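You operate a simulated robot arm through the tools that you are given. There is no shell and no other tool. Be economical: measure what you need, move in short steps, check, and stop when the job is done.

Carry out the task below with a simulated robot arm. There is one attempt and no reset: what you move stays moved.

## Task
Take the orange ladle and leave it on the fourth store rack shelf from the top. Put one of the green soap bottles from the second store rack shelf from the top on the green slip. Open the cup drawer, put the green cup on the top of the white table away in the inside of the cup drawer and shut the drawer again. Put the towel pack on the top of the white table away on the third store rack shelf from the top. Fetch the white press and stand it on the far corner of the fridge island. The order is free. Set down upright: green soap bottle, white press.
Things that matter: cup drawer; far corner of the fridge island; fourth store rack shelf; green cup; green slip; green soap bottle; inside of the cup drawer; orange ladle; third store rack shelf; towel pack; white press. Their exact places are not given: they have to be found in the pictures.

It is judged by the outcome, as a careful person would: the job done as asked, and still so three seconds after it is handed in. It fails if anything else is knocked over, pushed out of place, dropped, spilled or broken. Flat cloth is picked up by pressing the open fingertips on it (5 to 10 N) and closing them slowly along it; thin cloth reads only 2 to 8 mm in the jaws.

## Robot
A 7-joint arm with a two-finger parallel gripper on a trunk, on a base that drives. Base frame: it is fixed to the floor where the robot stands at the start and does not move with it; the origin is under the middle of the robot, x ahead of it, y to its left, z up; the surface under the hand at the start is at about z = 820. Readings come in mm, degrees, newtons and seconds.
With the tool pointing down near the work surface it reaches from about 340 to 740 mm from the robot's upright axis, wherever it stands. Its first joint turns from -143.0 to 143.0 degrees. Places, roughly: cup drawer [-2500, -2700, 600]; far corner of the fridge island [-1800, -4700, 800]; fourth store rack shelf [-2700, 600, 500]; green cup (6x6x3 cm) [-4200, -400, 900]; green slip [-2250, -2000, 750]; green soap bottle [-3000, 500, 1500]; inside of the cup drawer [-2400, -2700, 600]; orange ladle (7x6x18 cm) [700, -100, 900]; third store rack shelf [-2700, 600, 900]; towel pack (17x7x8 cm) [-4100, -800, 900]; white press (5x5x10 cm) [-4100, -1000, 900]. Payload 3 kg.
The tool frame sits at the grasp point between the pads (the TCP): z along the fingers, y along the line on which they close. The tips reach 30 mm beyond it. Largest opening 94 mm; finger width 28, thickness 10; the body of the gripper, 50 by 96 mm, starts 55 mm behind the TCP.
Orientation is told as [roll, pitch, yaw] about the base's x, y, z axes, in that order, counted from this pose: with the fingers straight down and closing along the base's y, the tool's x points along the base's -x, its y along +y and its z along -z.

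## Interface
- The arm moves only by the tool move_arm. Its argument "deltas" is a list of rows, each an object of numbers (a shift or turn left out is 0, a gripper value left out holds the last): "dx", "dy", "dz": the shift along the tool's x, y, z in mm; "rx", "ry", "rz": the turn, a rotation vector about the tool's x, y, z in degrees; "fingers": the finger opening in mm, from 0 to 94. In form: [{"dx": .., "dy": .., "dz": .., "rx": .., "ry": .., "rz": .., "fingers": ..}, ...]. A call has 1 to 8 rows; each row is the pose to reach, as a shift and turn from the pose commanded when the call began, along the tool's axes at that moment. Each row takes 0.2 s and may step no farther than 50 mm and 8.6 degrees from the row before; otherwise, or with a gripper value out of range, the whole call is refused. A pose out of reach is approached as far as the arm can. The call stops where the force on the tool passes 40 N (or 10 N more than at its start, if that is more) or the arm is blocked; 0.2 s more then pass. Each finger travels about 45 mm/s and halts on what it meets, pressing with about 40 N; the grip force reading is that of the motor and also rises with nothing between the fingers. The clock runs only during rows and for 0.2 s after the last one: add rows that repeat a pose to give the fingers time. The reply holds the time, the measured pose of the TCP, the force on the tool along the base axes, the opening and the grip force, in the units named above and with some noise, with the torque about the TCP (base axes, N m) and any sound that the robot's microphone picked up.
- Cameras (640 x 400 px; columns grow to the right, rows downward): "scene" is now at [41.2, 102.5, 1713.2]; the picture's right is [-0.48, -0.87, 0.00], its down [-0.69, 0.38, -0.62] and it looks along [0.54, -0.30, -0.78] (base axes); focal length 251 px, centre (320, 200). "wrist" rides on the gripper at [76, 14, -103] in the tool frame; the picture's right is [-0.18, 0.98, 0.00], its down [-0.75, -0.14, -0.64] and it looks along [-0.63, -0.12, 0.77] (tool axes); focal length 243 px, centre (320, 200).
- capture(camera): a new picture of that camera. The clock stands still meanwhile.
- slide_trunk(by): slides the trunk up (or, below 0, down) by that many mm; the arm and the scene camera ride with it, the base frame stays. It gives what a move gives, with no picture.
- base_move(legs): drives the robot by 1 to 6 legs, each [ahead, left, turn to the left] in mm, mm and degrees, along the robot's own axes; the way and the turn of a leg run together, so that a leg with both is an arc; at most 1500 mm and 180 degrees a leg. The arm and the cameras ride along, it lands a little off, and it stops where it bumps. It gives what a move gives.
- head_to(pan, tilt): turns the head with the scene camera to pan (to the left, within 143 degrees either way) and tilt (down, from -29 to 69), counted from straight ahead of the robot. It gives what a move gives.
- pixel_to_xyz(camera, pixels): there is no depth. For up to 12 entries [column, row, z] of the newest picture of that camera ("zoom" is the newest enlarged one), the place [x, y] in the base frame at which the ray of that pixel passes the height z, good to about 2 mm, but the place of the scene camera against the robot may be out by one fixed shift of up to 18 mm in any direction. The clock stands still meanwhile.
- enlarge(camera, box): a new picture of the part [left, top, right, bottom] of that camera's present view, enlarged. The clock stands still meanwhile.
- close_job(): hands the job in; it is judged then, once.

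Keep the steps short. Do not move on a guess: measure, check each grasp and each placing, and mend mistakes. In all there are 124 turns and 118 pictures (those below and enlarged ones count). Leave the gripper open and the arm clear of the work at the hand-in unless told otherwise, and finish with a single line.

The tools are called as name(argument=value, ...) on one line, values as JSON. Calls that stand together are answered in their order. move_arm: Moves the arm, as the interface text tells. Its arguments: {"type":"object","properties":{"deltas":{"type":"array","items":{"type":"object","properties":{"dx":{"type":"number"},"dy":{"type":"number"},"dz":{"type":"number"},"rx":{"type":"number"},"ry":{"type":"number"},"rz":{"type":"number"},"fingers":{"type":"number"}}}}},"required":["deltas"]} The other tools are called the same way: slide_trunk (by) slides the trunk up or down; base_move (legs) drives the base; head_to (pan, tilt) turns the head that bears the scene camera; capture (camera) takes a picture; pixel_to_xyz (camera, pixels) gives the place at which the rays of pixels pass given heights; enlarge (camera, box) takes an enlarged picture of a part of a camera's view; close_job () hands the job in.

At the start:

```text
time_s: 0.0
ee_pos: [546.1, -156.5, 1093.8]
orientation: [0.0, 0.1, -0.1]
wrist_force: [0.7, -0.7, -0.1]
moment: [-0.03, 0.0, 0.0]
width: 93.8
gripper_force: 0.1
trunk travel left (down, up): [-175.0, 215.0]
robot x, y, heading: [-1.5, 0.4, 0.0]
head pan, tilt: [-29.0, 51.5]
```

scene: 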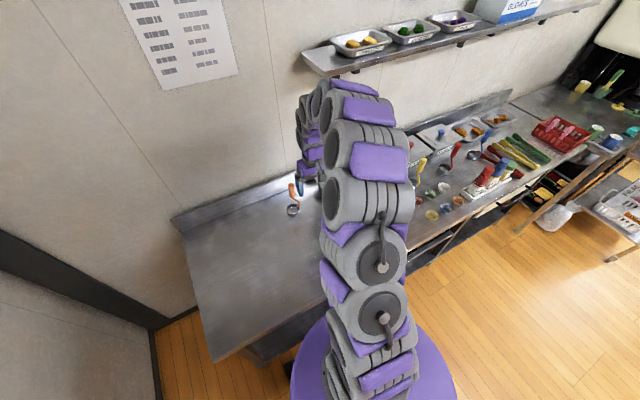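
wrist: 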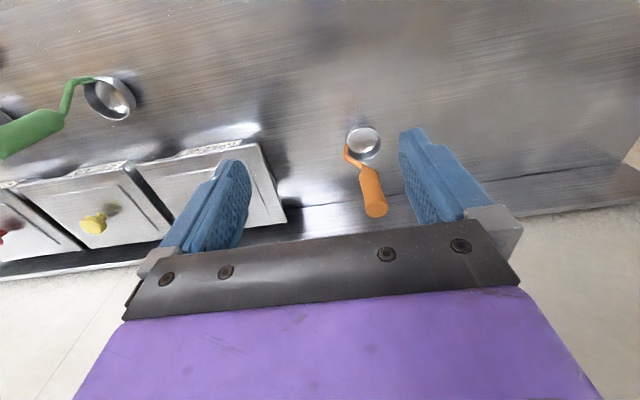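

I see the orange ladle near wrist pixel (370,180) and scene (293,200). I'll enlarge both views to see how it lies.

enlarge(camera="scene", box=[250, 150, 350, 230])

enlarge(camera="wrist", box=[300, 100, 440, 240])

pixel_to_xyz(camera="wrist", pixels=[[365, 142, 820], [365, 142, 850], [375, 208, 820], [375, 208, 850], [375, 208, 1000], [348, 150, 850], [280, 200, 820]])

pixel_to_xyz(camera="scene", pixels=[[293, 210, 820], [293, 210, 850], [292, 186, 820], [292, 186, 850], [292, 186, 1000]])

```text
5.00 times, centred on (300, 190) of scene
```

zoom: 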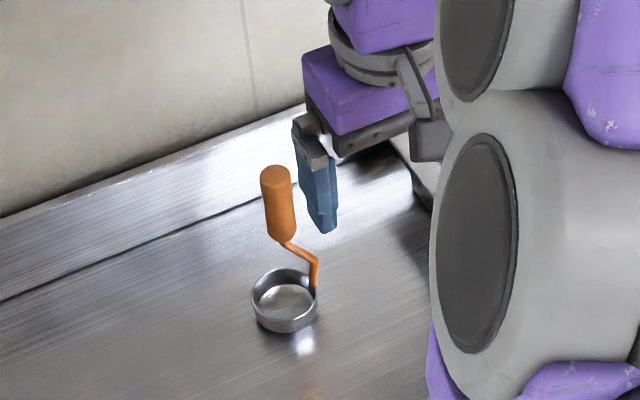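

```text
2.86 times, centred on (370, 170) of wrist
```

zoom: 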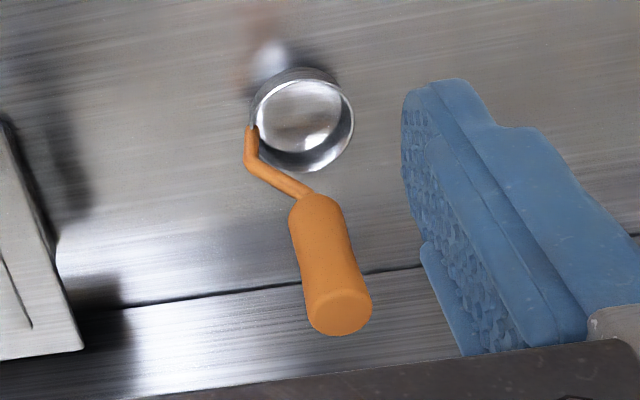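

```text
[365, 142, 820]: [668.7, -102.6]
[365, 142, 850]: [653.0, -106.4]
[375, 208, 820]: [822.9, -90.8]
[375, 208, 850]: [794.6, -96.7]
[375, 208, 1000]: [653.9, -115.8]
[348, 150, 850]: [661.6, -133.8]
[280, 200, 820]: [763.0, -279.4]
```

```text
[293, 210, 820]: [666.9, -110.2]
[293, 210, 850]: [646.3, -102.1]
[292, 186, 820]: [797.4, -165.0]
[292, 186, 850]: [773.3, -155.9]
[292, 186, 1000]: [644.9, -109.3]
```

The ladle stands upright: both cameras put the bowl near (660,-105) and the handle top near (654,-113,1000). I'll grasp the handle horizontally so it can go into the shelf, and start by pitching the hand forward in place.

move_arm(deltas=[{"ry": -8.5}, {"ry": -17}, {"ry": -25.5}, {"ry": -34}, {"ry": -42.5}, {"ry": -51}, {"ry": -59.5}, {"ry": -68}])

```text
time_s: 1.8
ee_pos: [546.1, -156.7, 1095.6]
orientation: [0.1, -59.5, 0.0]
wrist_force: [-0.2, -0.1, 1.0]
moment: [0.0, 0.01, 0.02]
width: 94.0
gripper_force: 0.0
out of reach, approached as far as the arm can: row 8
trunk travel left (down, up): [-175.0, 215.0]
robot x, y, heading: [1.4, -1.0, -0.3]
head pan, tilt: [-29.0, 51.5]
```

The hand reaches 59.5° of pitch, which will do. Next I'll move to a pre-grasp 110 mm behind the handle along the finger line, then look.

move_arm(deltas=[{"dx": 28, "dy": 22, "dz": 12}, {"dx": 57, "dy": 44, "dz": 30}, {"dx": 57, "dy": 44, "dz": 50}])

capture(camera="wrist")

enlarge(camera="scene", box=[230, 130, 390, 230])

```text
time_s: 2.6
ee_pos: [559.2, -108.6, 1019.4]
orientation: [-0.1, -59.3, 0.3]
wrist_force: [-0.1, 0.1, -0.1]
moment: [-0.04, 0.03, -0.05]
width: 94.3
gripper_force: 0.0
out of reach, approached as far as the arm can: row 1, 2
trunk travel left (down, up): [-175.0, 215.0]
robot x, y, heading: [3.9, -0.4, -0.2]
head pan, tilt: [-29.0, 51.5]
```

```text
113 pictures are left
```

wrist: 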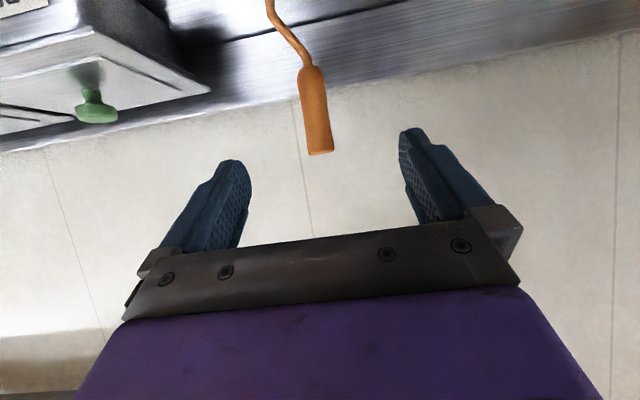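

```text
4.00 times, centred on (310, 180) of scene
```

zoom: 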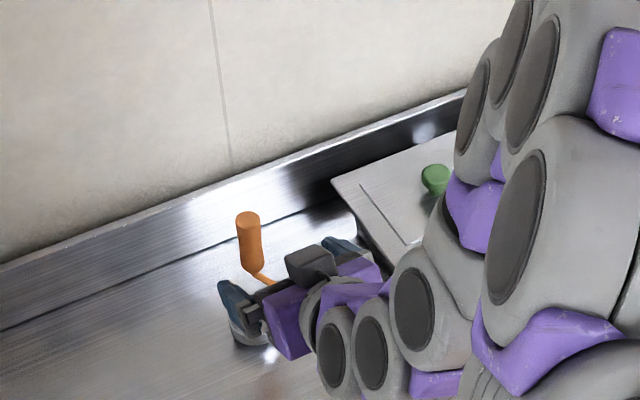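

The handle sits centred between the fingers in the wrist view, around column 316. Next I advance 110 mm and close.

move_arm(deltas=[{"dy": -2, "dz": 40}, {"dy": -3, "dz": 80}, {"dy": -3, "dz": 110}, {"dy": -3, "dz": 110}])

capture(camera="wrist")

```text
time_s: 3.6
ee_pos: [653.8, -115.7, 964.3]
orientation: [0.1, -59.5, -0.1]
wrist_force: [0.1, 0.9, 1.0]
moment: [-0.04, -0.01, 0.05]
width: 94.1
gripper_force: 0.1
trunk travel left (down, up): [-175.0, 215.0]
robot x, y, heading: [-2.7, -1.7, -0.0]
head pan, tilt: [-29.0, 51.5]
```

```text
111 pictures are left
```

wrist: 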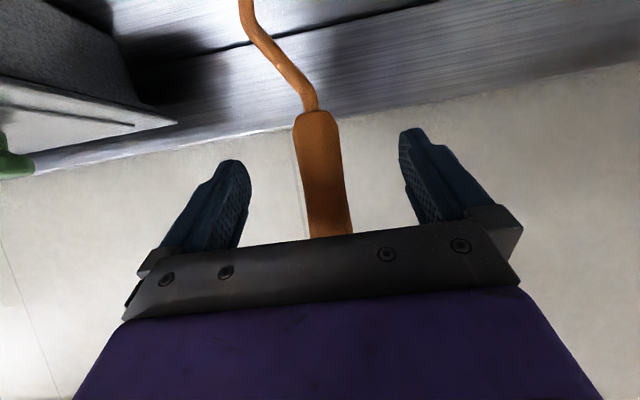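

The handle crosses the TCP pixel (320,187). I'll close the fingers.

move_arm(deltas=[{"fingers": 60}, {"fingers": 40}, {"fingers": 20}, {"fingers": 10}, {"fingers": 10}, {"fingers": 10}])

```text
time_s: 5.0
ee_pos: [654.0, -113.8, 963.7]
orientation: [0.1, -59.5, 0.0]
wrist_force: [0.8, -0.4, 0.3]
moment: [0.02, -0.01, 0.0]
width: 26.9
gripper_force: 40.1
trunk travel left (down, up): [-175.0, 215.0]
robot x, y, heading: [-0.3, -1.5, -0.1]
head pan, tilt: [-29.0, 51.5]
```

Gripped at 26.9 mm. I'll lift with the trunk so the hand keeps its pose, then check.

slide_trunk(by=120)

capture(camera="wrist")

head_to(pan=90, tilt=35)

capture(camera="scene")

head_to(pan=140, tilt=25)

capture(camera="scene")

head_to(pan=-140, tilt=25)

capture(camera="scene")

```text
time_s: 6.5
ee_pos: [653.6, -115.3, 1084.4]
orientation: [0.1, -59.4, 0.0]
wrist_force: [0.4, -0.8, -1.5]
moment: [-0.01, -0.02, 0.0]
width: 27.0
gripper_force: 40.3
trunk travel left (down, up): [-295.0, 95.0]
robot x, y, heading: [1.8, -0.5, 0.0]
head pan, tilt: [-29.0, 51.5]
```

```text
110 pictures are left
```

wrist: 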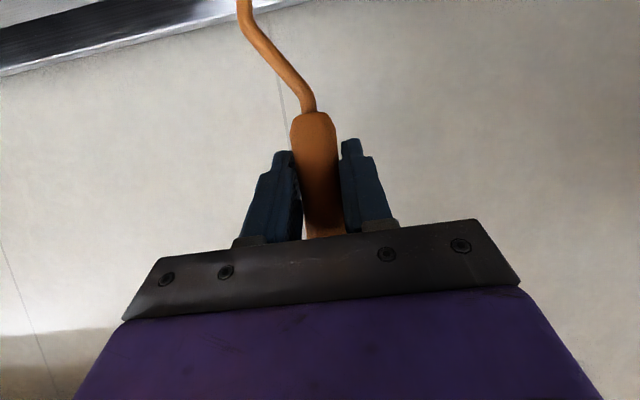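

```text
time_s: 8.5
ee_pos: [653.9, -113.6, 1083.9]
orientation: [0.1, -59.4, -0.1]
wrist_force: [-0.2, -0.2, -1.3]
moment: [-0.04, 0.03, 0.0]
width: 27.3
gripper_force: 40.1
trunk travel left (down, up): [-295.0, 95.0]
robot x, y, heading: [0.5, 1.1, -0.0]
head pan, tilt: [90.0, 35.0]
```

```text
109 pictures are left
```

scene: 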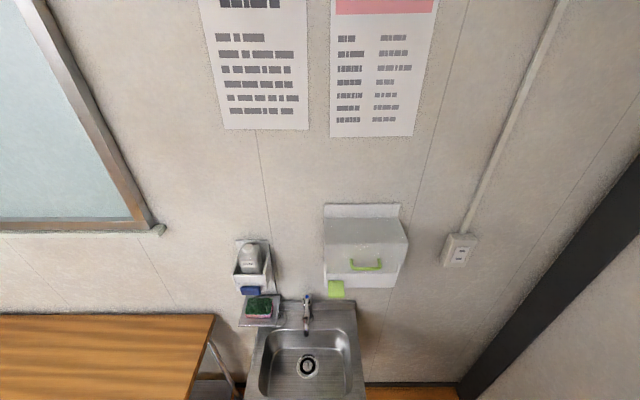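

```text
time_s: 9.7
ee_pos: [654.1, -115.5, 1083.7]
orientation: [0.1, -59.5, -0.1]
wrist_force: [-0.9, 0.2, -1.7]
moment: [0.0, 0.0, -0.06]
width: 26.9
gripper_force: 40.3
trunk travel left (down, up): [-295.0, 95.0]
robot x, y, heading: [5.7, 2.0, -0.1]
head pan, tilt: [140.0, 25.0]
```

```text
108 pictures are left
```

scene: 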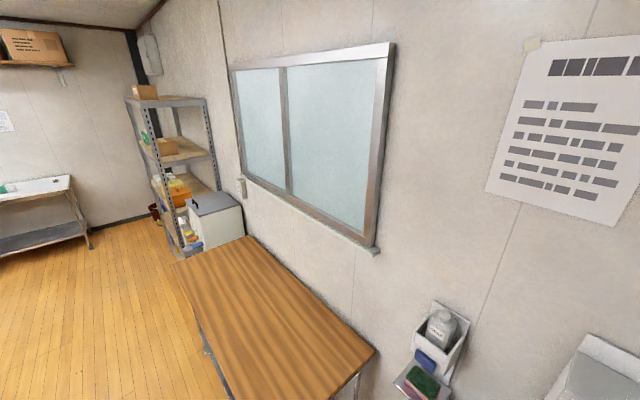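

```text
time_s: 13.5
ee_pos: [654.6, -115.4, 1085.0]
orientation: [0.1, -59.5, 0.0]
wrist_force: [-0.8, 0.9, -1.3]
moment: [-0.04, 0.01, 0.03]
width: 27.0
gripper_force: 40.2
trunk travel left (down, up): [-295.0, 95.0]
robot x, y, heading: [-1.6, 2.4, 0.2]
head pan, tilt: [-140.0, 25.0]
```

```text
107 pictures are left
```

scene: 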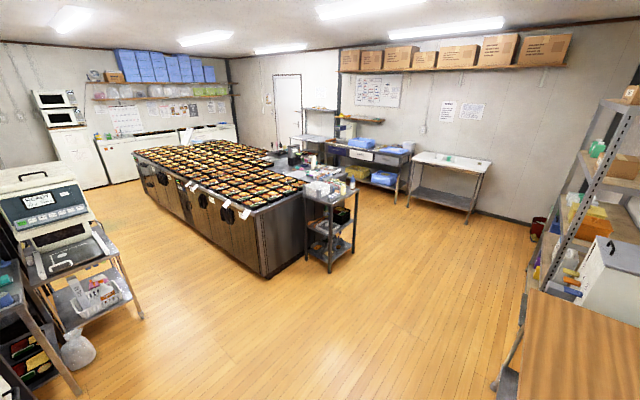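

The ladle is held. The rack is behind-left, and the white table, island and drawer tables are behind-right. I'll measure some floor points before planning a drive.

pixel_to_xyz(camera="scene", pixels=[[497, 385, 0], [262, 278, 0], [328, 272, 0], [355, 248, 0], [466, 222, 0], [408, 207, 0], [538, 240, 0], [480, 213, 0], [527, 330, 0], [145, 318, 0], [640, 285, 900], [135, 190, 0]])

enlarge(camera="scene", box=[240, 90, 500, 280])

```text
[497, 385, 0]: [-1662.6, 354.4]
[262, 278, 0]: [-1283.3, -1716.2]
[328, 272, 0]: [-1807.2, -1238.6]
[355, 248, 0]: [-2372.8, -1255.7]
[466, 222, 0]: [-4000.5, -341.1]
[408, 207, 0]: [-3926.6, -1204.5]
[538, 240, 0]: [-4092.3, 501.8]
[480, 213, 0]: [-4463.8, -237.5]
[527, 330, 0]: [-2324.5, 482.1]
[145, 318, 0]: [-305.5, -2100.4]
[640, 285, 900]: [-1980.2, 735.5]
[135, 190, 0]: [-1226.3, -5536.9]
```

```text
2.11 times, centred on (370, 185) of scene
```

zoom: 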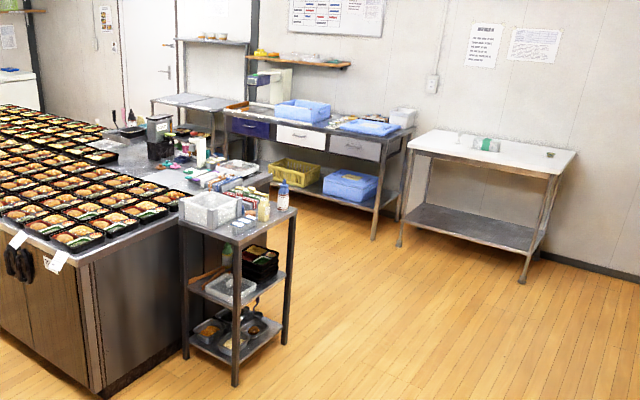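

The corridor between the cart (y≈-1240) and the wood table and rack (y≥350) is clear. I'll back up, shift right, then turn left to face the rack from about (-2700,-450).

base_move(legs=[[-1400, -450, 0], [-1300, 0, 0], [0, 0, 90]])

head_to(pan=0, tilt=30)

capture(camera="scene")

```text
time_s: 30.9
ee_pos: [-2608.8, 216.0, 1084.8]
orientation: [0.1, -59.5, 90.7]
wrist_force: [0.4, 0.2, -2.5]
moment: [0.0, 0.02, 0.0]
width: 26.9
gripper_force: 40.0
trunk travel left (down, up): [-295.0, 95.0]
robot x, y, heading: [-2716.4, -438.9, 91.0]
head pan, tilt: [-140.0, 25.0]
```

```text
time_s: 33.1
ee_pos: [-2607.3, 213.5, 1084.8]
orientation: [0.1, -59.6, 90.6]
wrist_force: [0.2, 0.7, -1.2]
moment: [0.0, -0.01, -0.04]
width: 27.2
gripper_force: 39.9
trunk travel left (down, up): [-295.0, 95.0]
robot x, y, heading: [-2714.7, -438.1, 90.8]
head pan, tilt: [0.0, 30.0]
```

```text
105 pictures are left
```

scene: 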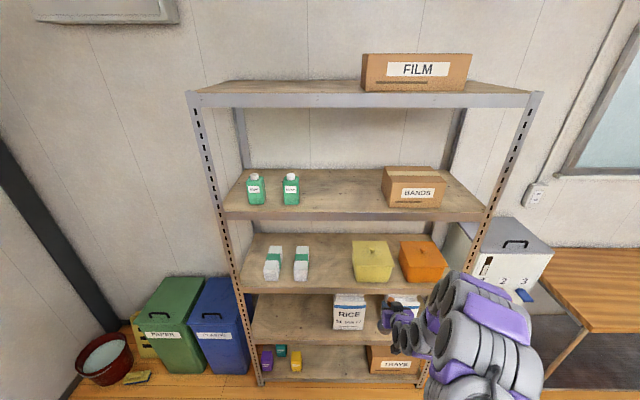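

This shows a five-shelf rack. The fourth shelf has RICE on it and its left part is free. I'll measure the rack geometry.

pixel_to_xyz(camera="scene", pixels=[[262, 384, 0], [245, 345, 400], [245, 345, 500], [245, 345, 550], [242, 291, 800], [242, 291, 900], [232, 215, 1200], [232, 215, 1300], [300, 345, 500], [300, 294, 500], [260, 204, 1300], [300, 340, 500]])

enlarge(camera="scene", box=[200, 220, 460, 400])

```text
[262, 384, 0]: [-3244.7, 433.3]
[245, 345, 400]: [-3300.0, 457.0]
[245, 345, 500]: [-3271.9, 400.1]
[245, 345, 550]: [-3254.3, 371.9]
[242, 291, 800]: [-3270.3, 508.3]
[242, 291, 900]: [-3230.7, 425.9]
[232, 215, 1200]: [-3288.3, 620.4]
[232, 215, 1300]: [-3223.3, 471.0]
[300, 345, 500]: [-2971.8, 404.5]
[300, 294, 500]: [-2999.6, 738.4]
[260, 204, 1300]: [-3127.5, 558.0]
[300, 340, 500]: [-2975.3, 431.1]
```

```text
2.22 times, centred on (330, 310) of scene
```

zoom: 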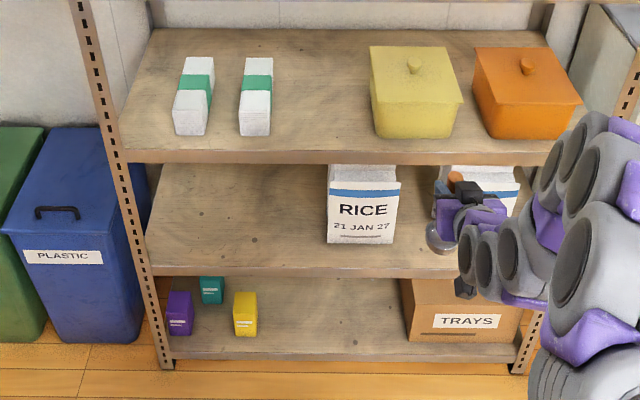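

Shelf 4's top is at z≈500 with its front edge at y≈433. The free span runs from x≈-3200 to -2800, so I'll aim for (-3000,540). First I lower the trunk, then the arm, out here in free space.

slide_trunk(by=-290)

move_arm(deltas=[{"dx": 30, "dz": 18}, {"dx": 60, "dz": 35}, {"dx": 85, "dz": 50}, {"dx": 102, "dz": 60}])

base_move(legs=[[0, 400, -0.8]])

capture(camera="scene")

```text
time_s: 36.0
ee_pos: [-2608.0, 215.0, 795.0]
orientation: [0.1, -59.7, 90.7]
wrist_force: [0.4, 0.4, -0.8]
moment: [-0.02, -0.01, -0.01]
width: 26.9
gripper_force: 39.8
trunk travel left (down, up): [-5.0, 385.0]
robot x, y, heading: [-2715.0, -438.1, 90.7]
head pan, tilt: [0.0, 30.0]
```

```text
time_s: 37.0
ee_pos: [-2608.8, 215.6, 677.2]
orientation: [0.2, -59.6, 90.7]
wrist_force: [-0.3, 0.3, -0.8]
moment: [-0.01, 0.01, 0.02]
width: 27.1
gripper_force: 40.0
trunk travel left (down, up): [-5.0, 385.0]
robot x, y, heading: [-2711.8, -435.1, 90.7]
head pan, tilt: [0.0, 30.0]
```

```text
time_s: 39.5
ee_pos: [-2991.0, 209.9, 677.5]
orientation: [0.7, -59.7, 89.4]
wrist_force: [0.7, 0.2, -1.8]
moment: [-0.03, -0.03, 0.0]
width: 26.7
gripper_force: 39.6
trunk travel left (down, up): [-5.0, 385.0]
robot x, y, heading: [-3110.2, -441.8, 89.9]
head pan, tilt: [0.0, 30.0]
```

```text
103 pictures are left
```

scene: 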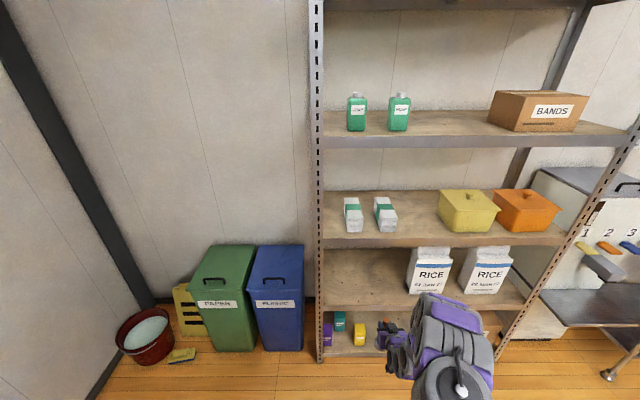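

I'll re-measure the shelf from here: its front edge, the left post and the RICE bag.

pixel_to_xyz(camera="scene", pixels=[[320, 362, 0], [340, 304, 490], [340, 304, 510], [340, 309, 480], [408, 292, 500], [345, 238, 900], [345, 245, 870], [342, 138, 1300], [322, 300, 500], [340, 250, 500]])

enlarge(camera="scene", box=[300, 220, 460, 320])

```text
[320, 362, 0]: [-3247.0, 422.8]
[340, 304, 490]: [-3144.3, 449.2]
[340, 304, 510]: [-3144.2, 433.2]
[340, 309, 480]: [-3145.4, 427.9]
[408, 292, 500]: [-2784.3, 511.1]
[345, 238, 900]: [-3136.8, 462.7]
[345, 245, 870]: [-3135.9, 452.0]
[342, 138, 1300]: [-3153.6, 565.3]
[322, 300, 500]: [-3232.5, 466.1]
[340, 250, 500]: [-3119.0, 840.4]
```

```text
4.00 times, centred on (380, 270) of scene
```

zoom: 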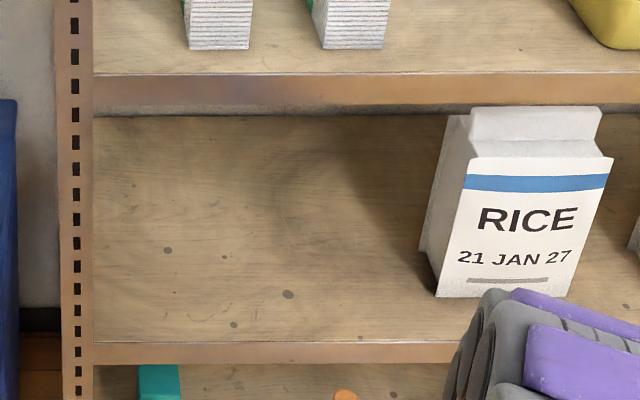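

The ladle's underside is at z≈533 and shelf 4 at z≈505, so it clears. RICE starts at x≈-2784, well clear of x=-2991. I'll drive ahead 325 mm.

base_move(legs=[[325, 0, 0]])

head_to(pan=-10, tilt=55)

capture(camera="scene")

capture(camera="wrist")

```text
time_s: 41.6
ee_pos: [-2991.4, 532.5, 678.0]
orientation: [0.1, -59.8, 89.5]
wrist_force: [0.0, -0.5, -1.1]
moment: [-0.03, 0.02, 0.03]
width: 27.0
gripper_force: 39.9
trunk travel left (down, up): [-5.0, 385.0]
robot x, y, heading: [-3108.1, -120.2, 90.0]
head pan, tilt: [0.0, 30.0]
```

```text
time_s: 42.5
ee_pos: [-2992.4, 531.1, 680.0]
orientation: [0.1, -59.8, 89.8]
wrist_force: [1.1, -0.8, -1.8]
moment: [0.01, -0.03, 0.02]
width: 26.5
gripper_force: 39.8
trunk travel left (down, up): [-5.0, 385.0]
robot x, y, heading: [-3106.2, -120.2, 89.9]
head pan, tilt: [-10.0, 55.0]
```

```text
101 pictures are left
```

scene: 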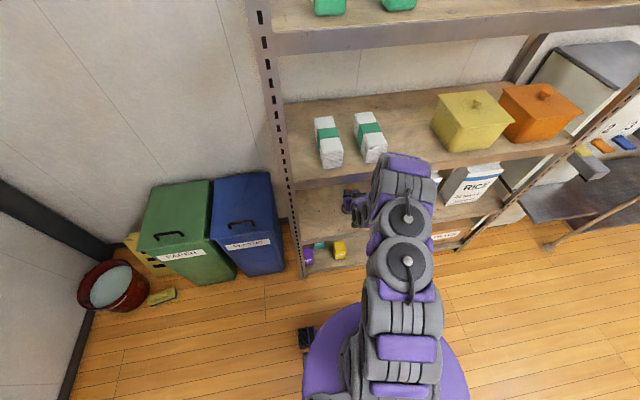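

```text
100 pictures are left
```

wrist: 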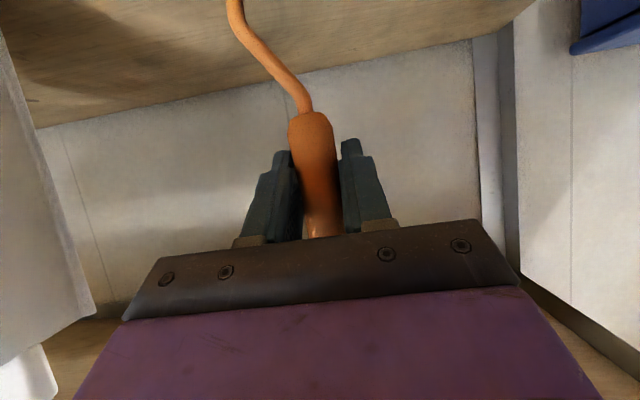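

It's inside the shelf with no bump. I'll lower it in small steps to feel for contact.

move_arm(deltas=[{"dx": 4.3, "dz": 2.5}, {"dx": 8.6, "dz": 5.1}, {"dx": 12.9, "dz": 7.6}, {"dx": 17.2, "dz": 10.2}, {"dx": 19, "dz": 11.2}])

```text
time_s: 43.8
ee_pos: [-2990.2, 532.4, 662.1]
orientation: [-0.3, -60.8, 90.0]
wrist_force: [2.3, -2.2, 20.3]
moment: [-0.12, 0.03, 0.0]
width: 26.7
gripper_force: 39.7
trunk travel left (down, up): [-5.0, 385.0]
robot x, y, heading: [-3105.5, -118.7, 89.9]
head pan, tilt: [-10.0, 55.0]
stopped in row 5: the force on the tool passed its limit at 41 N (the readings are from after the stop); the commanded pose is now the measured one
```

It touched down with the shelf at z≈518. I'll relieve slightly, open, and check.

move_arm(deltas=[{"dx": -1, "dz": -0.5}, {"dx": -1, "dz": -0.5, "fingers": 40}, {"dx": -1, "dz": -0.5, "fingers": 60}, {"dx": -1, "dz": -0.5, "fingers": 80}, {"dx": -1, "dz": -0.5, "fingers": 80}])

capture(camera="wrist")

```text
time_s: 45.0
ee_pos: [-2991.1, 533.8, 662.0]
orientation: [0.0, -60.4, 90.0]
wrist_force: [-0.1, 0.3, 0.0]
moment: [-0.01, 0.0, 0.01]
width: 79.9
gripper_force: 0.1
trunk travel left (down, up): [-5.0, 385.0]
robot x, y, heading: [-3106.9, -119.9, 90.1]
head pan, tilt: [-10.0, 55.0]
```

```text
99 pictures are left
```

wrist: 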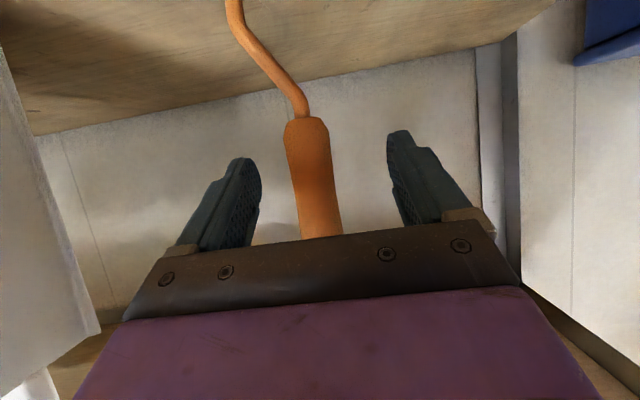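

The ladle stands free. I'll back straight out, raise the trunk, and look.

base_move(legs=[[-380, 0, 0]])

slide_trunk(by=385)

head_to(pan=0, tilt=35)

capture(camera="scene")

pixel_to_xyz(camera="scene", pixels=[[320, 200, 1300]])

```text
time_s: 47.4
ee_pos: [-2992.1, 151.6, 661.9]
orientation: [0.0, -60.3, 89.9]
wrist_force: [-0.4, -0.6, -0.4]
moment: [-0.02, -0.05, -0.01]
width: 80.0
gripper_force: 0.1
trunk travel left (down, up): [-5.0, 385.0]
robot x, y, heading: [-3106.7, -497.5, 90.0]
head pan, tilt: [-10.0, 55.0]
```

```text
time_s: 51.1
ee_pos: [-2991.4, 151.5, 1047.3]
orientation: [-0.1, -60.4, 89.9]
wrist_force: [0.1, -1.0, -0.6]
moment: [0.01, 0.0, 0.0]
width: 80.2
gripper_force: 0.1
trunk travel left (down, up): [-390.0, 0.0]
robot x, y, heading: [-3106.9, -504.2, 89.9]
head pan, tilt: [-10.0, 55.0]
```

```text
time_s: 52.0
ee_pos: [-2990.6, 151.4, 1047.9]
orientation: [-0.1, -60.4, 90.0]
wrist_force: [-1.4, -0.5, -0.1]
moment: [0.02, -0.03, -0.01]
width: 80.2
gripper_force: 0.1
trunk travel left (down, up): [-390.0, 0.0]
robot x, y, heading: [-3105.6, -502.7, 89.9]
head pan, tilt: [0.0, 35.0]
```

```text
98 pictures are left
```

scene: 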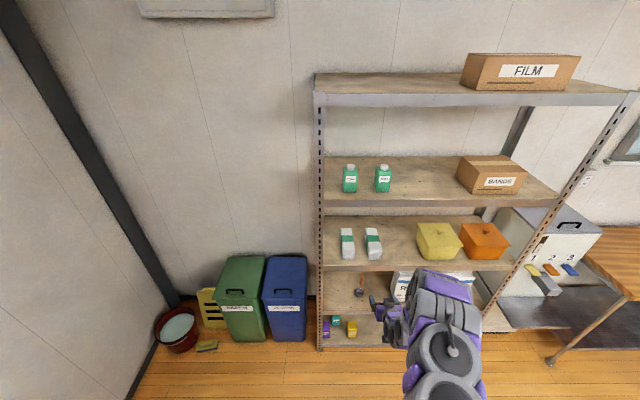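

```text
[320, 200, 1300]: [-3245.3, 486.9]
```

The ladle stands on shelf 4 at about (360,285). I'll use it to calibrate the scene camera and enlarge the bottles.

enlarge(camera="scene", box=[310, 145, 470, 245])

pixel_to_xyz(camera="zoom", pixels=[[162, 84, 1450], [162, 84, 1500], [160, 188, 1340], [160, 188, 1320], [292, 84, 1450], [292, 84, 1500], [292, 188, 1340], [292, 188, 1320], [250, 205, 1340], [250, 205, 1320]])

enlarge(camera="scene", box=[310, 245, 470, 345])

```text
4.00 times, centred on (390, 195) of scene
```

zoom: 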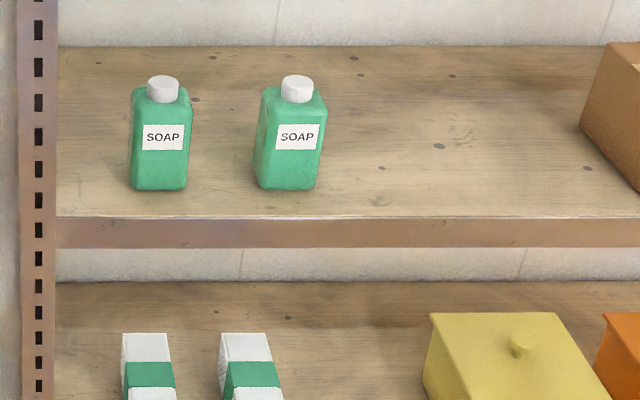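

```text
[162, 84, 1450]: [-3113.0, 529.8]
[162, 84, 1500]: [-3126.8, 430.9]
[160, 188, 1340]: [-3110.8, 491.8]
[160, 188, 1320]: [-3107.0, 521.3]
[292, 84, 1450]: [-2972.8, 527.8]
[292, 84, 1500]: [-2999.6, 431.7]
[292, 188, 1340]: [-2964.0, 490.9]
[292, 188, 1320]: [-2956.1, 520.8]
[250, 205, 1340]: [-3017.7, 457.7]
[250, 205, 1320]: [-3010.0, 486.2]
```

```text
4.00 times, centred on (390, 295) of scene
```

zoom: 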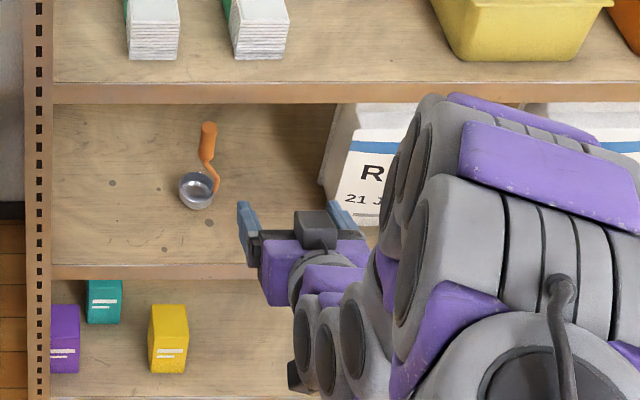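

I'll calibrate using the ladle handle top, at zoom (209,126) and z=698.

pixel_to_xyz(camera="zoom", pixels=[[209, 126, 698], [200, 270, 518], [200, 87, 900], [200, 87, 920], [197, 195, 518]])

```text
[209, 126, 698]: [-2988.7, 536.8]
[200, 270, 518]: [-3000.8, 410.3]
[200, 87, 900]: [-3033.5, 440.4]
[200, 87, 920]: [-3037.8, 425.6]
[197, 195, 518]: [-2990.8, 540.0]
```

The calibration is good to about 3 mm. Shelf tops come out near 518, 937 and 1355. The right soap bottle is at x≈-2970 with its front at y≈470. I'll raise the hand out here to z≈1400.

move_arm(deltas=[{"dx": -43, "dz": -24.5, "fingers": 94}, {"dx": -86, "dz": -49}, {"dx": -129, "dz": -73.5}, {"dx": -172, "dz": -98}, {"dx": -215, "dz": -122.5}, {"dx": -258, "dz": -147}, {"dx": -301, "dz": -171.5}, {"dx": -315, "dz": -179.5}])

capture(camera="wrist")

```text
time_s: 53.8
ee_pos: [-2993.2, 151.5, 1410.8]
orientation: [-0.2, -60.4, 89.9]
wrist_force: [-0.3, -0.1, -0.9]
moment: [0.01, -0.02, 0.02]
width: 94.0
gripper_force: 0.0
trunk travel left (down, up): [-390.0, 0.0]
robot x, y, heading: [-3108.5, -496.2, 90.2]
head pan, tilt: [0.0, 35.0]
```

```text
95 pictures are left
```

wrist: 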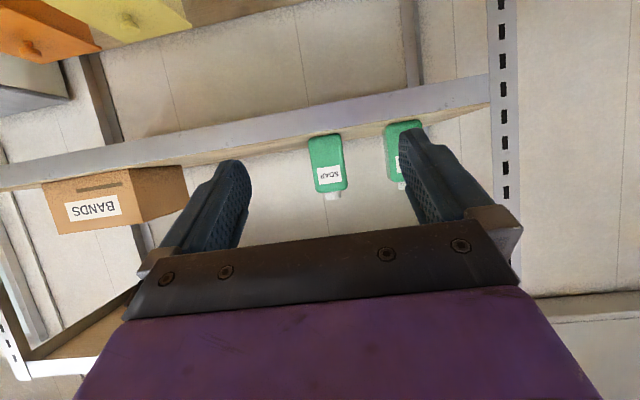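

The hand reached z=1411. I'll cross-check the bottle position with the wrist camera.

pixel_to_xyz(camera="wrist", pixels=[[325, 138, 1355], [325, 138, 1365], [334, 197, 1470], [334, 197, 1480], [332, 190, 1450], [345, 186, 1450], [320, 192, 1450], [325, 132, 1355]])

enlarge(camera="wrist", box=[270, 100, 430, 220])

```text
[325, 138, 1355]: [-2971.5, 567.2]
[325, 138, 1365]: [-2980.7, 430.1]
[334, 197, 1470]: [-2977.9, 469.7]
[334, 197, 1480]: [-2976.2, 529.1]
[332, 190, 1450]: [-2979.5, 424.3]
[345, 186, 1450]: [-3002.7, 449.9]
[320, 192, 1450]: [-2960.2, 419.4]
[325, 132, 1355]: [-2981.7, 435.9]
```

```text
3.33 times, centred on (350, 160) of wrist
```

zoom: 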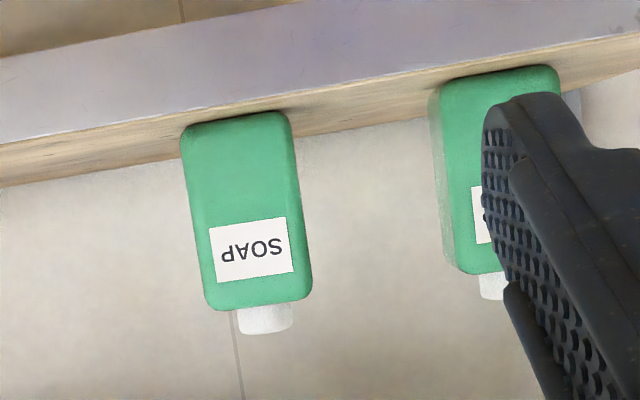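

The bottle is at x≈-2976, its body spans z 1356–1458, and its front face is at y≈470. I'll align sideways, then drive 250 mm closer and check.

move_arm(deltas=[{"dy": -17}, {"dy": -17}])

base_move(legs=[[250, 0, 0]])

capture(camera="wrist")

```text
time_s: 54.4
ee_pos: [-2974.0, 151.4, 1410.9]
orientation: [-0.2, -60.4, 89.9]
wrist_force: [0.8, 0.1, -0.3]
moment: [-0.02, -0.05, 0.01]
width: 94.0
gripper_force: 0.0
trunk travel left (down, up): [-390.0, 0.0]
robot x, y, heading: [-3107.0, -497.4, 89.9]
head pan, tilt: [0.0, 35.0]
```

```text
time_s: 56.2
ee_pos: [-2974.4, 401.3, 1409.7]
orientation: [-0.1, -60.3, 90.0]
wrist_force: [0.0, 0.3, 0.3]
moment: [-0.02, -0.01, -0.02]
width: 94.2
gripper_force: 0.1
trunk travel left (down, up): [-390.0, 0.0]
robot x, y, heading: [-3107.2, -250.1, 90.1]
head pan, tilt: [0.0, 35.0]
```

```text
93 pictures are left
```

wrist: 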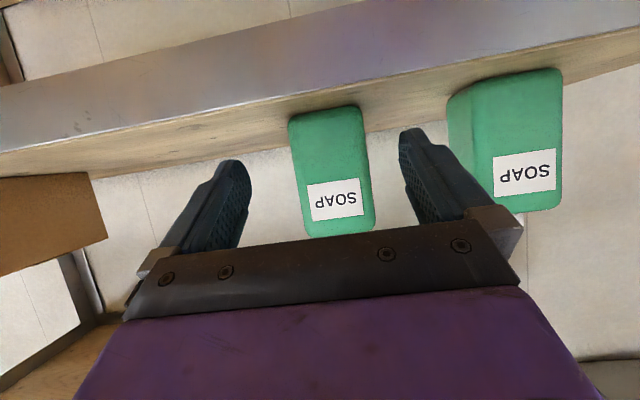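

I'll check the bottle's edges at mid-height.

pixel_to_xyz(camera="wrist", pixels=[[297, 170, 1400], [297, 170, 1410], [297, 170, 1420], [370, 165, 1400], [370, 165, 1410], [370, 165, 1420], [325, 110, 1356]])

```text
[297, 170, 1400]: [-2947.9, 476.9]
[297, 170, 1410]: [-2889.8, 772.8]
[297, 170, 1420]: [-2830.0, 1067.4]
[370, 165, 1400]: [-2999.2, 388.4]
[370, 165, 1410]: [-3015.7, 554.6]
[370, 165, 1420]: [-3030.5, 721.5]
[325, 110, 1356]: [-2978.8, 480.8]
```

The bottle's centre is x≈-2978 and it's about 60 mm wide. I advance 92 mm horizontally with a 4 mm sideways shift.

move_arm(deltas=[{"dx": -15, "dy": 4, "dz": 26}, {"dx": -30, "dy": 4, "dz": 53}, {"dx": -45.5, "dy": 4, "dz": 80}, {"dx": -45.5, "dy": 4, "dz": 80}])

capture(camera="wrist")

```text
time_s: 57.2
ee_pos: [-2977.9, 491.5, 1410.8]
orientation: [-0.1, -60.6, 89.9]
wrist_force: [-0.1, -0.5, 0.1]
moment: [-0.01, 0.02, 0.04]
width: 94.2
gripper_force: 0.1
trunk travel left (down, up): [-390.0, 0.0]
robot x, y, heading: [-3109.4, -252.1, 90.1]
head pan, tilt: [0.0, 35.0]
```

```text
92 pictures are left
```

wrist: 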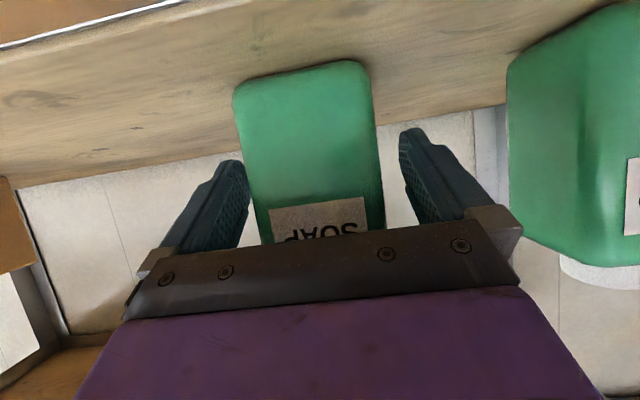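

The bottle is between the pads. Closing.

move_arm(deltas=[{"fingers": 80}, {"fingers": 68}, {"fingers": 56}, {"fingers": 45}, {"fingers": 45}, {"fingers": 45}])

```text
time_s: 58.6
ee_pos: [-2976.9, 492.5, 1411.1]
orientation: [-0.2, -60.3, 89.8]
wrist_force: [1.3, -0.7, 1.3]
moment: [-0.08, 0.09, 0.01]
width: 66.1
gripper_force: 40.0
trunk travel left (down, up): [-390.0, 0.0]
robot x, y, heading: [-3108.9, -247.8, 89.8]
head pan, tilt: [0.0, 35.0]
```

Gripped at 66 mm. I lift 30 mm and check.

move_arm(deltas=[{"dx": -13, "dz": -7.4}, {"dx": -26, "dz": -14.8}, {"dx": -26, "dz": -14.8}])

capture(camera="wrist")

```text
time_s: 59.4
ee_pos: [-2978.5, 492.1, 1439.8]
orientation: [-0.2, -60.3, 90.0]
wrist_force: [0.4, -0.8, -3.2]
moment: [0.01, 0.0, 0.02]
width: 66.0
gripper_force: 40.2
trunk travel left (down, up): [-390.0, 0.0]
robot x, y, heading: [-3109.1, -253.7, 89.7]
head pan, tilt: [0.0, 35.0]
```

```text
91 pictures are left
```

wrist: 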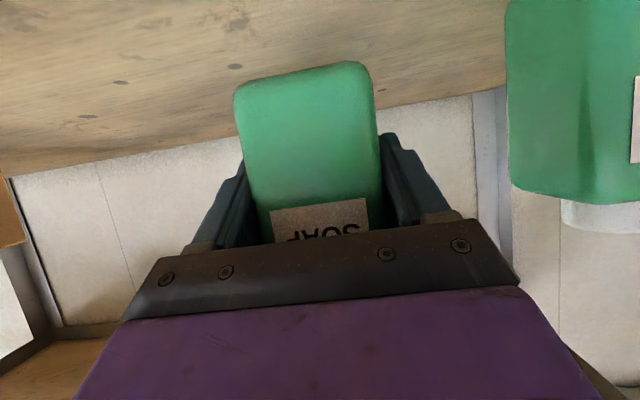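

The soap bottle is held. I'll back out 450 mm, then look toward the green slip.

base_move(legs=[[-450, 0, 0]])

head_to(pan=-143, tilt=30)

capture(camera="scene")

head_to(pan=100, tilt=35)

capture(camera="scene")

```text
time_s: 62.1
ee_pos: [-2979.0, 42.8, 1441.4]
orientation: [-0.2, -60.4, 90.0]
wrist_force: [0.4, -0.2, -3.1]
moment: [-0.02, -0.01, 0.0]
width: 66.0
gripper_force: 40.5
trunk travel left (down, up): [-390.0, 0.0]
robot x, y, heading: [-3106.4, -700.0, 89.8]
head pan, tilt: [0.0, 35.0]
```

```text
time_s: 64.3
ee_pos: [-2979.6, 39.5, 1441.8]
orientation: [-0.1, -60.5, 89.9]
wrist_force: [-0.9, 0.3, -2.5]
moment: [0.0, 0.01, -0.04]
width: 66.0
gripper_force: 39.9
trunk travel left (down, up): [-390.0, 0.0]
robot x, y, heading: [-3111.2, -702.9, 89.9]
head pan, tilt: [-143.0, 30.0]
```

```text
90 pictures are left
```

scene: 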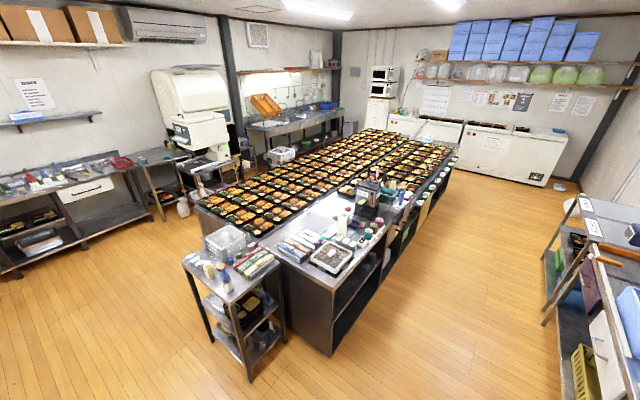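

```text
time_s: 67.8
ee_pos: [-2979.5, 39.8, 1441.0]
orientation: [-0.2, -60.5, 90.1]
wrist_force: [-0.3, -0.2, -3.7]
moment: [-0.05, 0.01, 0.05]
width: 66.2
gripper_force: 40.1
trunk travel left (down, up): [-390.0, 0.0]
robot x, y, heading: [-3109.6, -701.0, 90.1]
head pan, tilt: [100.0, 35.0]
```

```text
89 pictures are left
```

scene: 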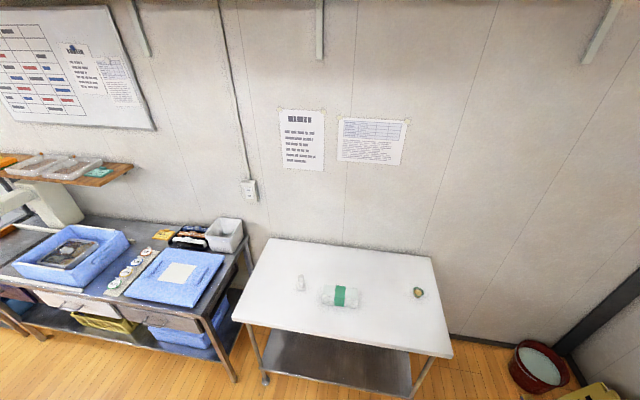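

White table items: press at (300,283), towel pack at (340,296), green cup at (417,292). I'll turn to face +x here in the open and look at the island's near side.

base_move(legs=[[0, 0, -90]])

head_to(pan=-65, tilt=35)

capture(camera="scene")

pixel_to_xyz(camera="scene", pixels=[[320, 200, 0]])

```text
time_s: 72.0
ee_pos: [-2366.5, -829.1, 1440.5]
orientation: [0.0, -60.5, 0.0]
wrist_force: [0.2, 0.2, -2.6]
moment: [0.04, 0.0, -0.04]
width: 66.2
gripper_force: 40.1
trunk travel left (down, up): [-390.0, 0.0]
robot x, y, heading: [-3107.6, -697.9, 0.1]
head pan, tilt: [100.0, 35.0]
```

```text
time_s: 74.5
ee_pos: [-2369.1, -830.3, 1442.2]
orientation: [-0.2, -60.6, 0.1]
wrist_force: [0.4, -0.1, -3.5]
moment: [-0.02, 0.0, -0.01]
width: 65.9
gripper_force: 39.9
trunk travel left (down, up): [-390.0, 0.0]
robot x, y, heading: [-3102.4, -700.1, 0.1]
head pan, tilt: [-65.0, 35.0]
```

```text
88 pictures are left
```

scene: 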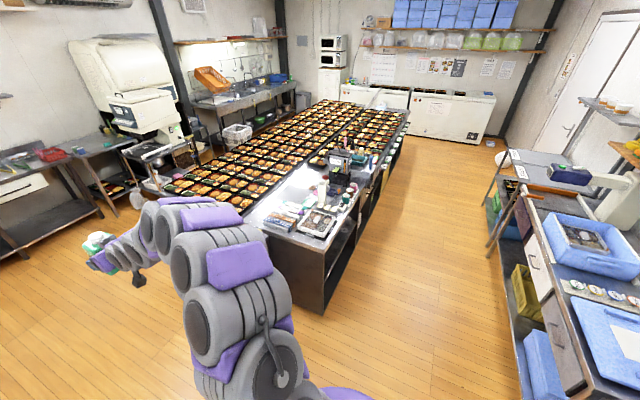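

```text
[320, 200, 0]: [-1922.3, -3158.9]
```

enlarge(camera="scene", box=[230, 120, 430, 320])

pixel_to_xyz(camera="scene", pixels=[[322, 314, 0], [325, 250, 780], [325, 250, 720], [400, 165, 0], [360, 245, 0], [516, 395, 0], [488, 247, 0], [545, 300, 700]])

```text
2.00 times, centred on (330, 220) of scene
```

zoom: 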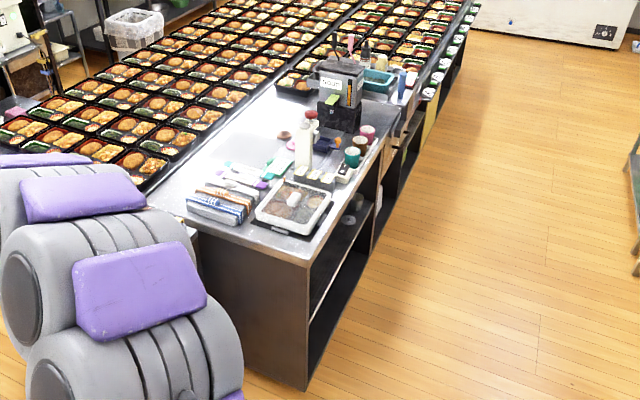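

```text
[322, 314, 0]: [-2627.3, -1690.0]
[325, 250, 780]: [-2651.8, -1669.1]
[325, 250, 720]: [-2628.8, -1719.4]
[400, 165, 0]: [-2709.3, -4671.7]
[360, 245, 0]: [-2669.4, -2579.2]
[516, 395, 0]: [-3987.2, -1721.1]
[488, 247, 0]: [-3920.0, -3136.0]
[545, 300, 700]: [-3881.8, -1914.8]
```

The island face is at x≈-2630 and its end at y≈-1690. The aisle is about 1250 mm wide. I slide right along the aisle to y≈-2000, with the bottle high above everything, and look down at the island top.

base_move(legs=[[0, -1280, 0]])

head_to(pan=10, tilt=50)

capture(camera="scene")

```text
time_s: 80.9
ee_pos: [-2367.5, -2100.7, 1442.8]
orientation: [-0.3, -60.6, 0.2]
wrist_force: [0.1, -0.3, -2.0]
moment: [-0.03, 0.02, -0.04]
width: 66.1
gripper_force: 40.4
trunk travel left (down, up): [-390.0, 0.0]
robot x, y, heading: [-3105.7, -1974.1, -0.1]
head pan, tilt: [-65.0, 35.0]
```

```text
time_s: 82.4
ee_pos: [-2370.3, -2099.8, 1444.6]
orientation: [-0.5, -60.7, 0.4]
wrist_force: [-0.7, 0.4, -3.5]
moment: [0.02, 0.03, -0.02]
width: 65.9
gripper_force: 40.1
trunk travel left (down, up): [-390.0, 0.0]
robot x, y, heading: [-3107.2, -1970.4, -0.1]
head pan, tilt: [10.0, 50.0]
```

```text
86 pictures are left
```

scene: 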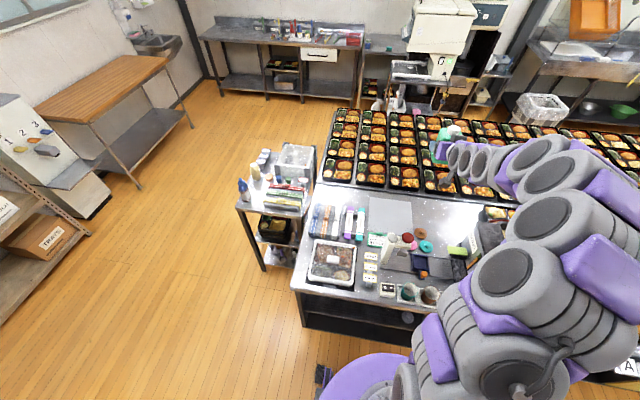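

enlarge(camera="scene", box=[290, 170, 490, 310])

pixel_to_xyz(camera="zoom", pixels=[[275, 220, 780], [330, 140, 780], [430, 160, 780], [190, 170, 780], [40, 385, 780], [360, 150, 780]])

```text
2.86 times, centred on (390, 240) of scene
```

zoom: 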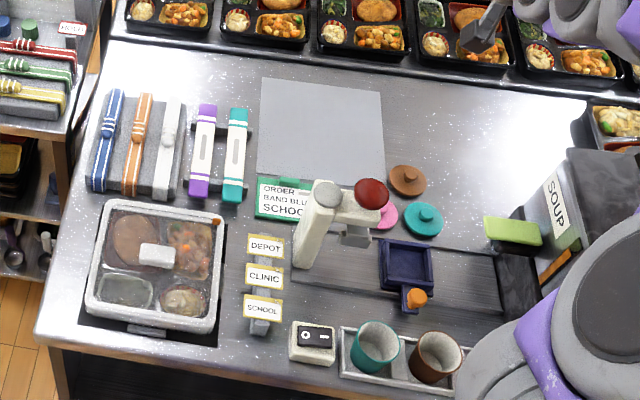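

```text
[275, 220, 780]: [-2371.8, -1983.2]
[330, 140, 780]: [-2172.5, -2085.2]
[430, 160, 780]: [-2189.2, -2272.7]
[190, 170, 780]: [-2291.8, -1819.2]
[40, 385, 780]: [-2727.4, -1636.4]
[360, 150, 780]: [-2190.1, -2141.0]
```

I'll zoom in on the green-bordered card at about (380,238) and re-measure the island edge.

enlarge(camera="scene", box=[360, 195, 450, 265])

pixel_to_xyz(camera="scene", pixels=[[304, 305, 780], [304, 305, 740], [304, 326, 0], [420, 340, 0], [370, 313, 760], [390, 240, 760], [390, 240, 780], [320, 390, 0], [405, 213, 760]])

```text
5.71 times, centred on (405, 230) of scene
```

zoom: 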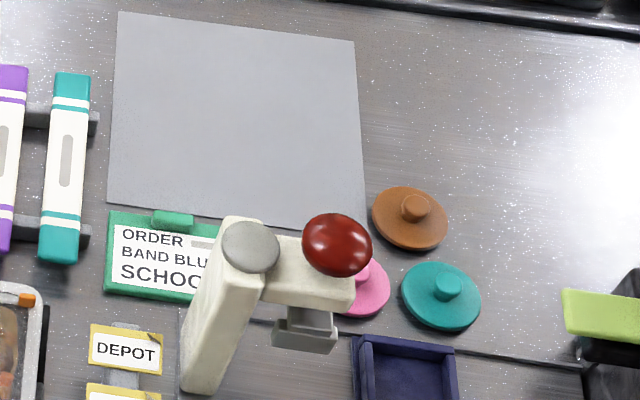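

```text
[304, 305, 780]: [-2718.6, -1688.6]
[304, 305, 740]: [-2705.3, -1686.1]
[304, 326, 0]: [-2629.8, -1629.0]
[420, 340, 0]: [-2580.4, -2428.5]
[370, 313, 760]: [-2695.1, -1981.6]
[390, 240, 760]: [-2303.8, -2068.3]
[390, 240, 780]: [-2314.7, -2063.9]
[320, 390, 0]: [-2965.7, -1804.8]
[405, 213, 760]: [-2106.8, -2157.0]
```

The green-framed card is the only green slip near (-2300,-2070), but the white stamp press hides part of it. I'll shift left 350 mm to see past the stamp.

base_move(legs=[[0, 350, 0]])

head_to(pan=-25, tilt=50)

capture(camera="scene")

```text
time_s: 84.7
ee_pos: [-2369.1, -1776.2, 1441.3]
orientation: [1.7, -60.6, -1.5]
wrist_force: [-0.8, -1.7, -3.1]
moment: [0.06, -0.03, 0.09]
width: 66.1
gripper_force: 40.2
trunk travel left (down, up): [-390.0, 0.0]
robot x, y, heading: [-3104.5, -1630.6, 0.0]
head pan, tilt: [10.0, 50.0]
```

```text
time_s: 85.7
ee_pos: [-2372.1, -1754.5, 1443.7]
orientation: [-0.2, -60.7, 0.2]
wrist_force: [-0.5, 0.1, -2.3]
moment: [0.05, -0.01, 0.01]
width: 66.2
gripper_force: 40.0
trunk travel left (down, up): [-390.0, 0.0]
robot x, y, heading: [-3106.7, -1631.1, 0.3]
head pan, tilt: [-25.0, 50.0]
```

```text
83 pictures are left
```

scene: 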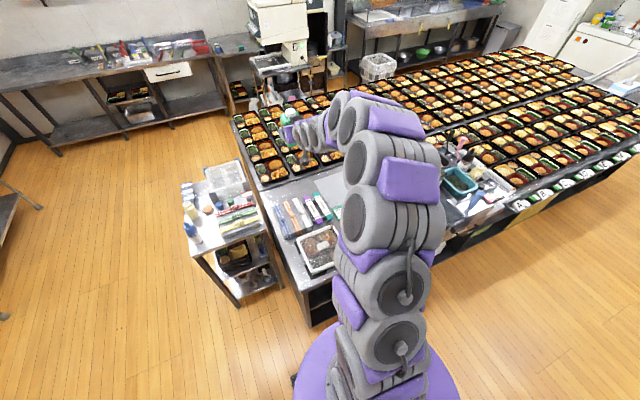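

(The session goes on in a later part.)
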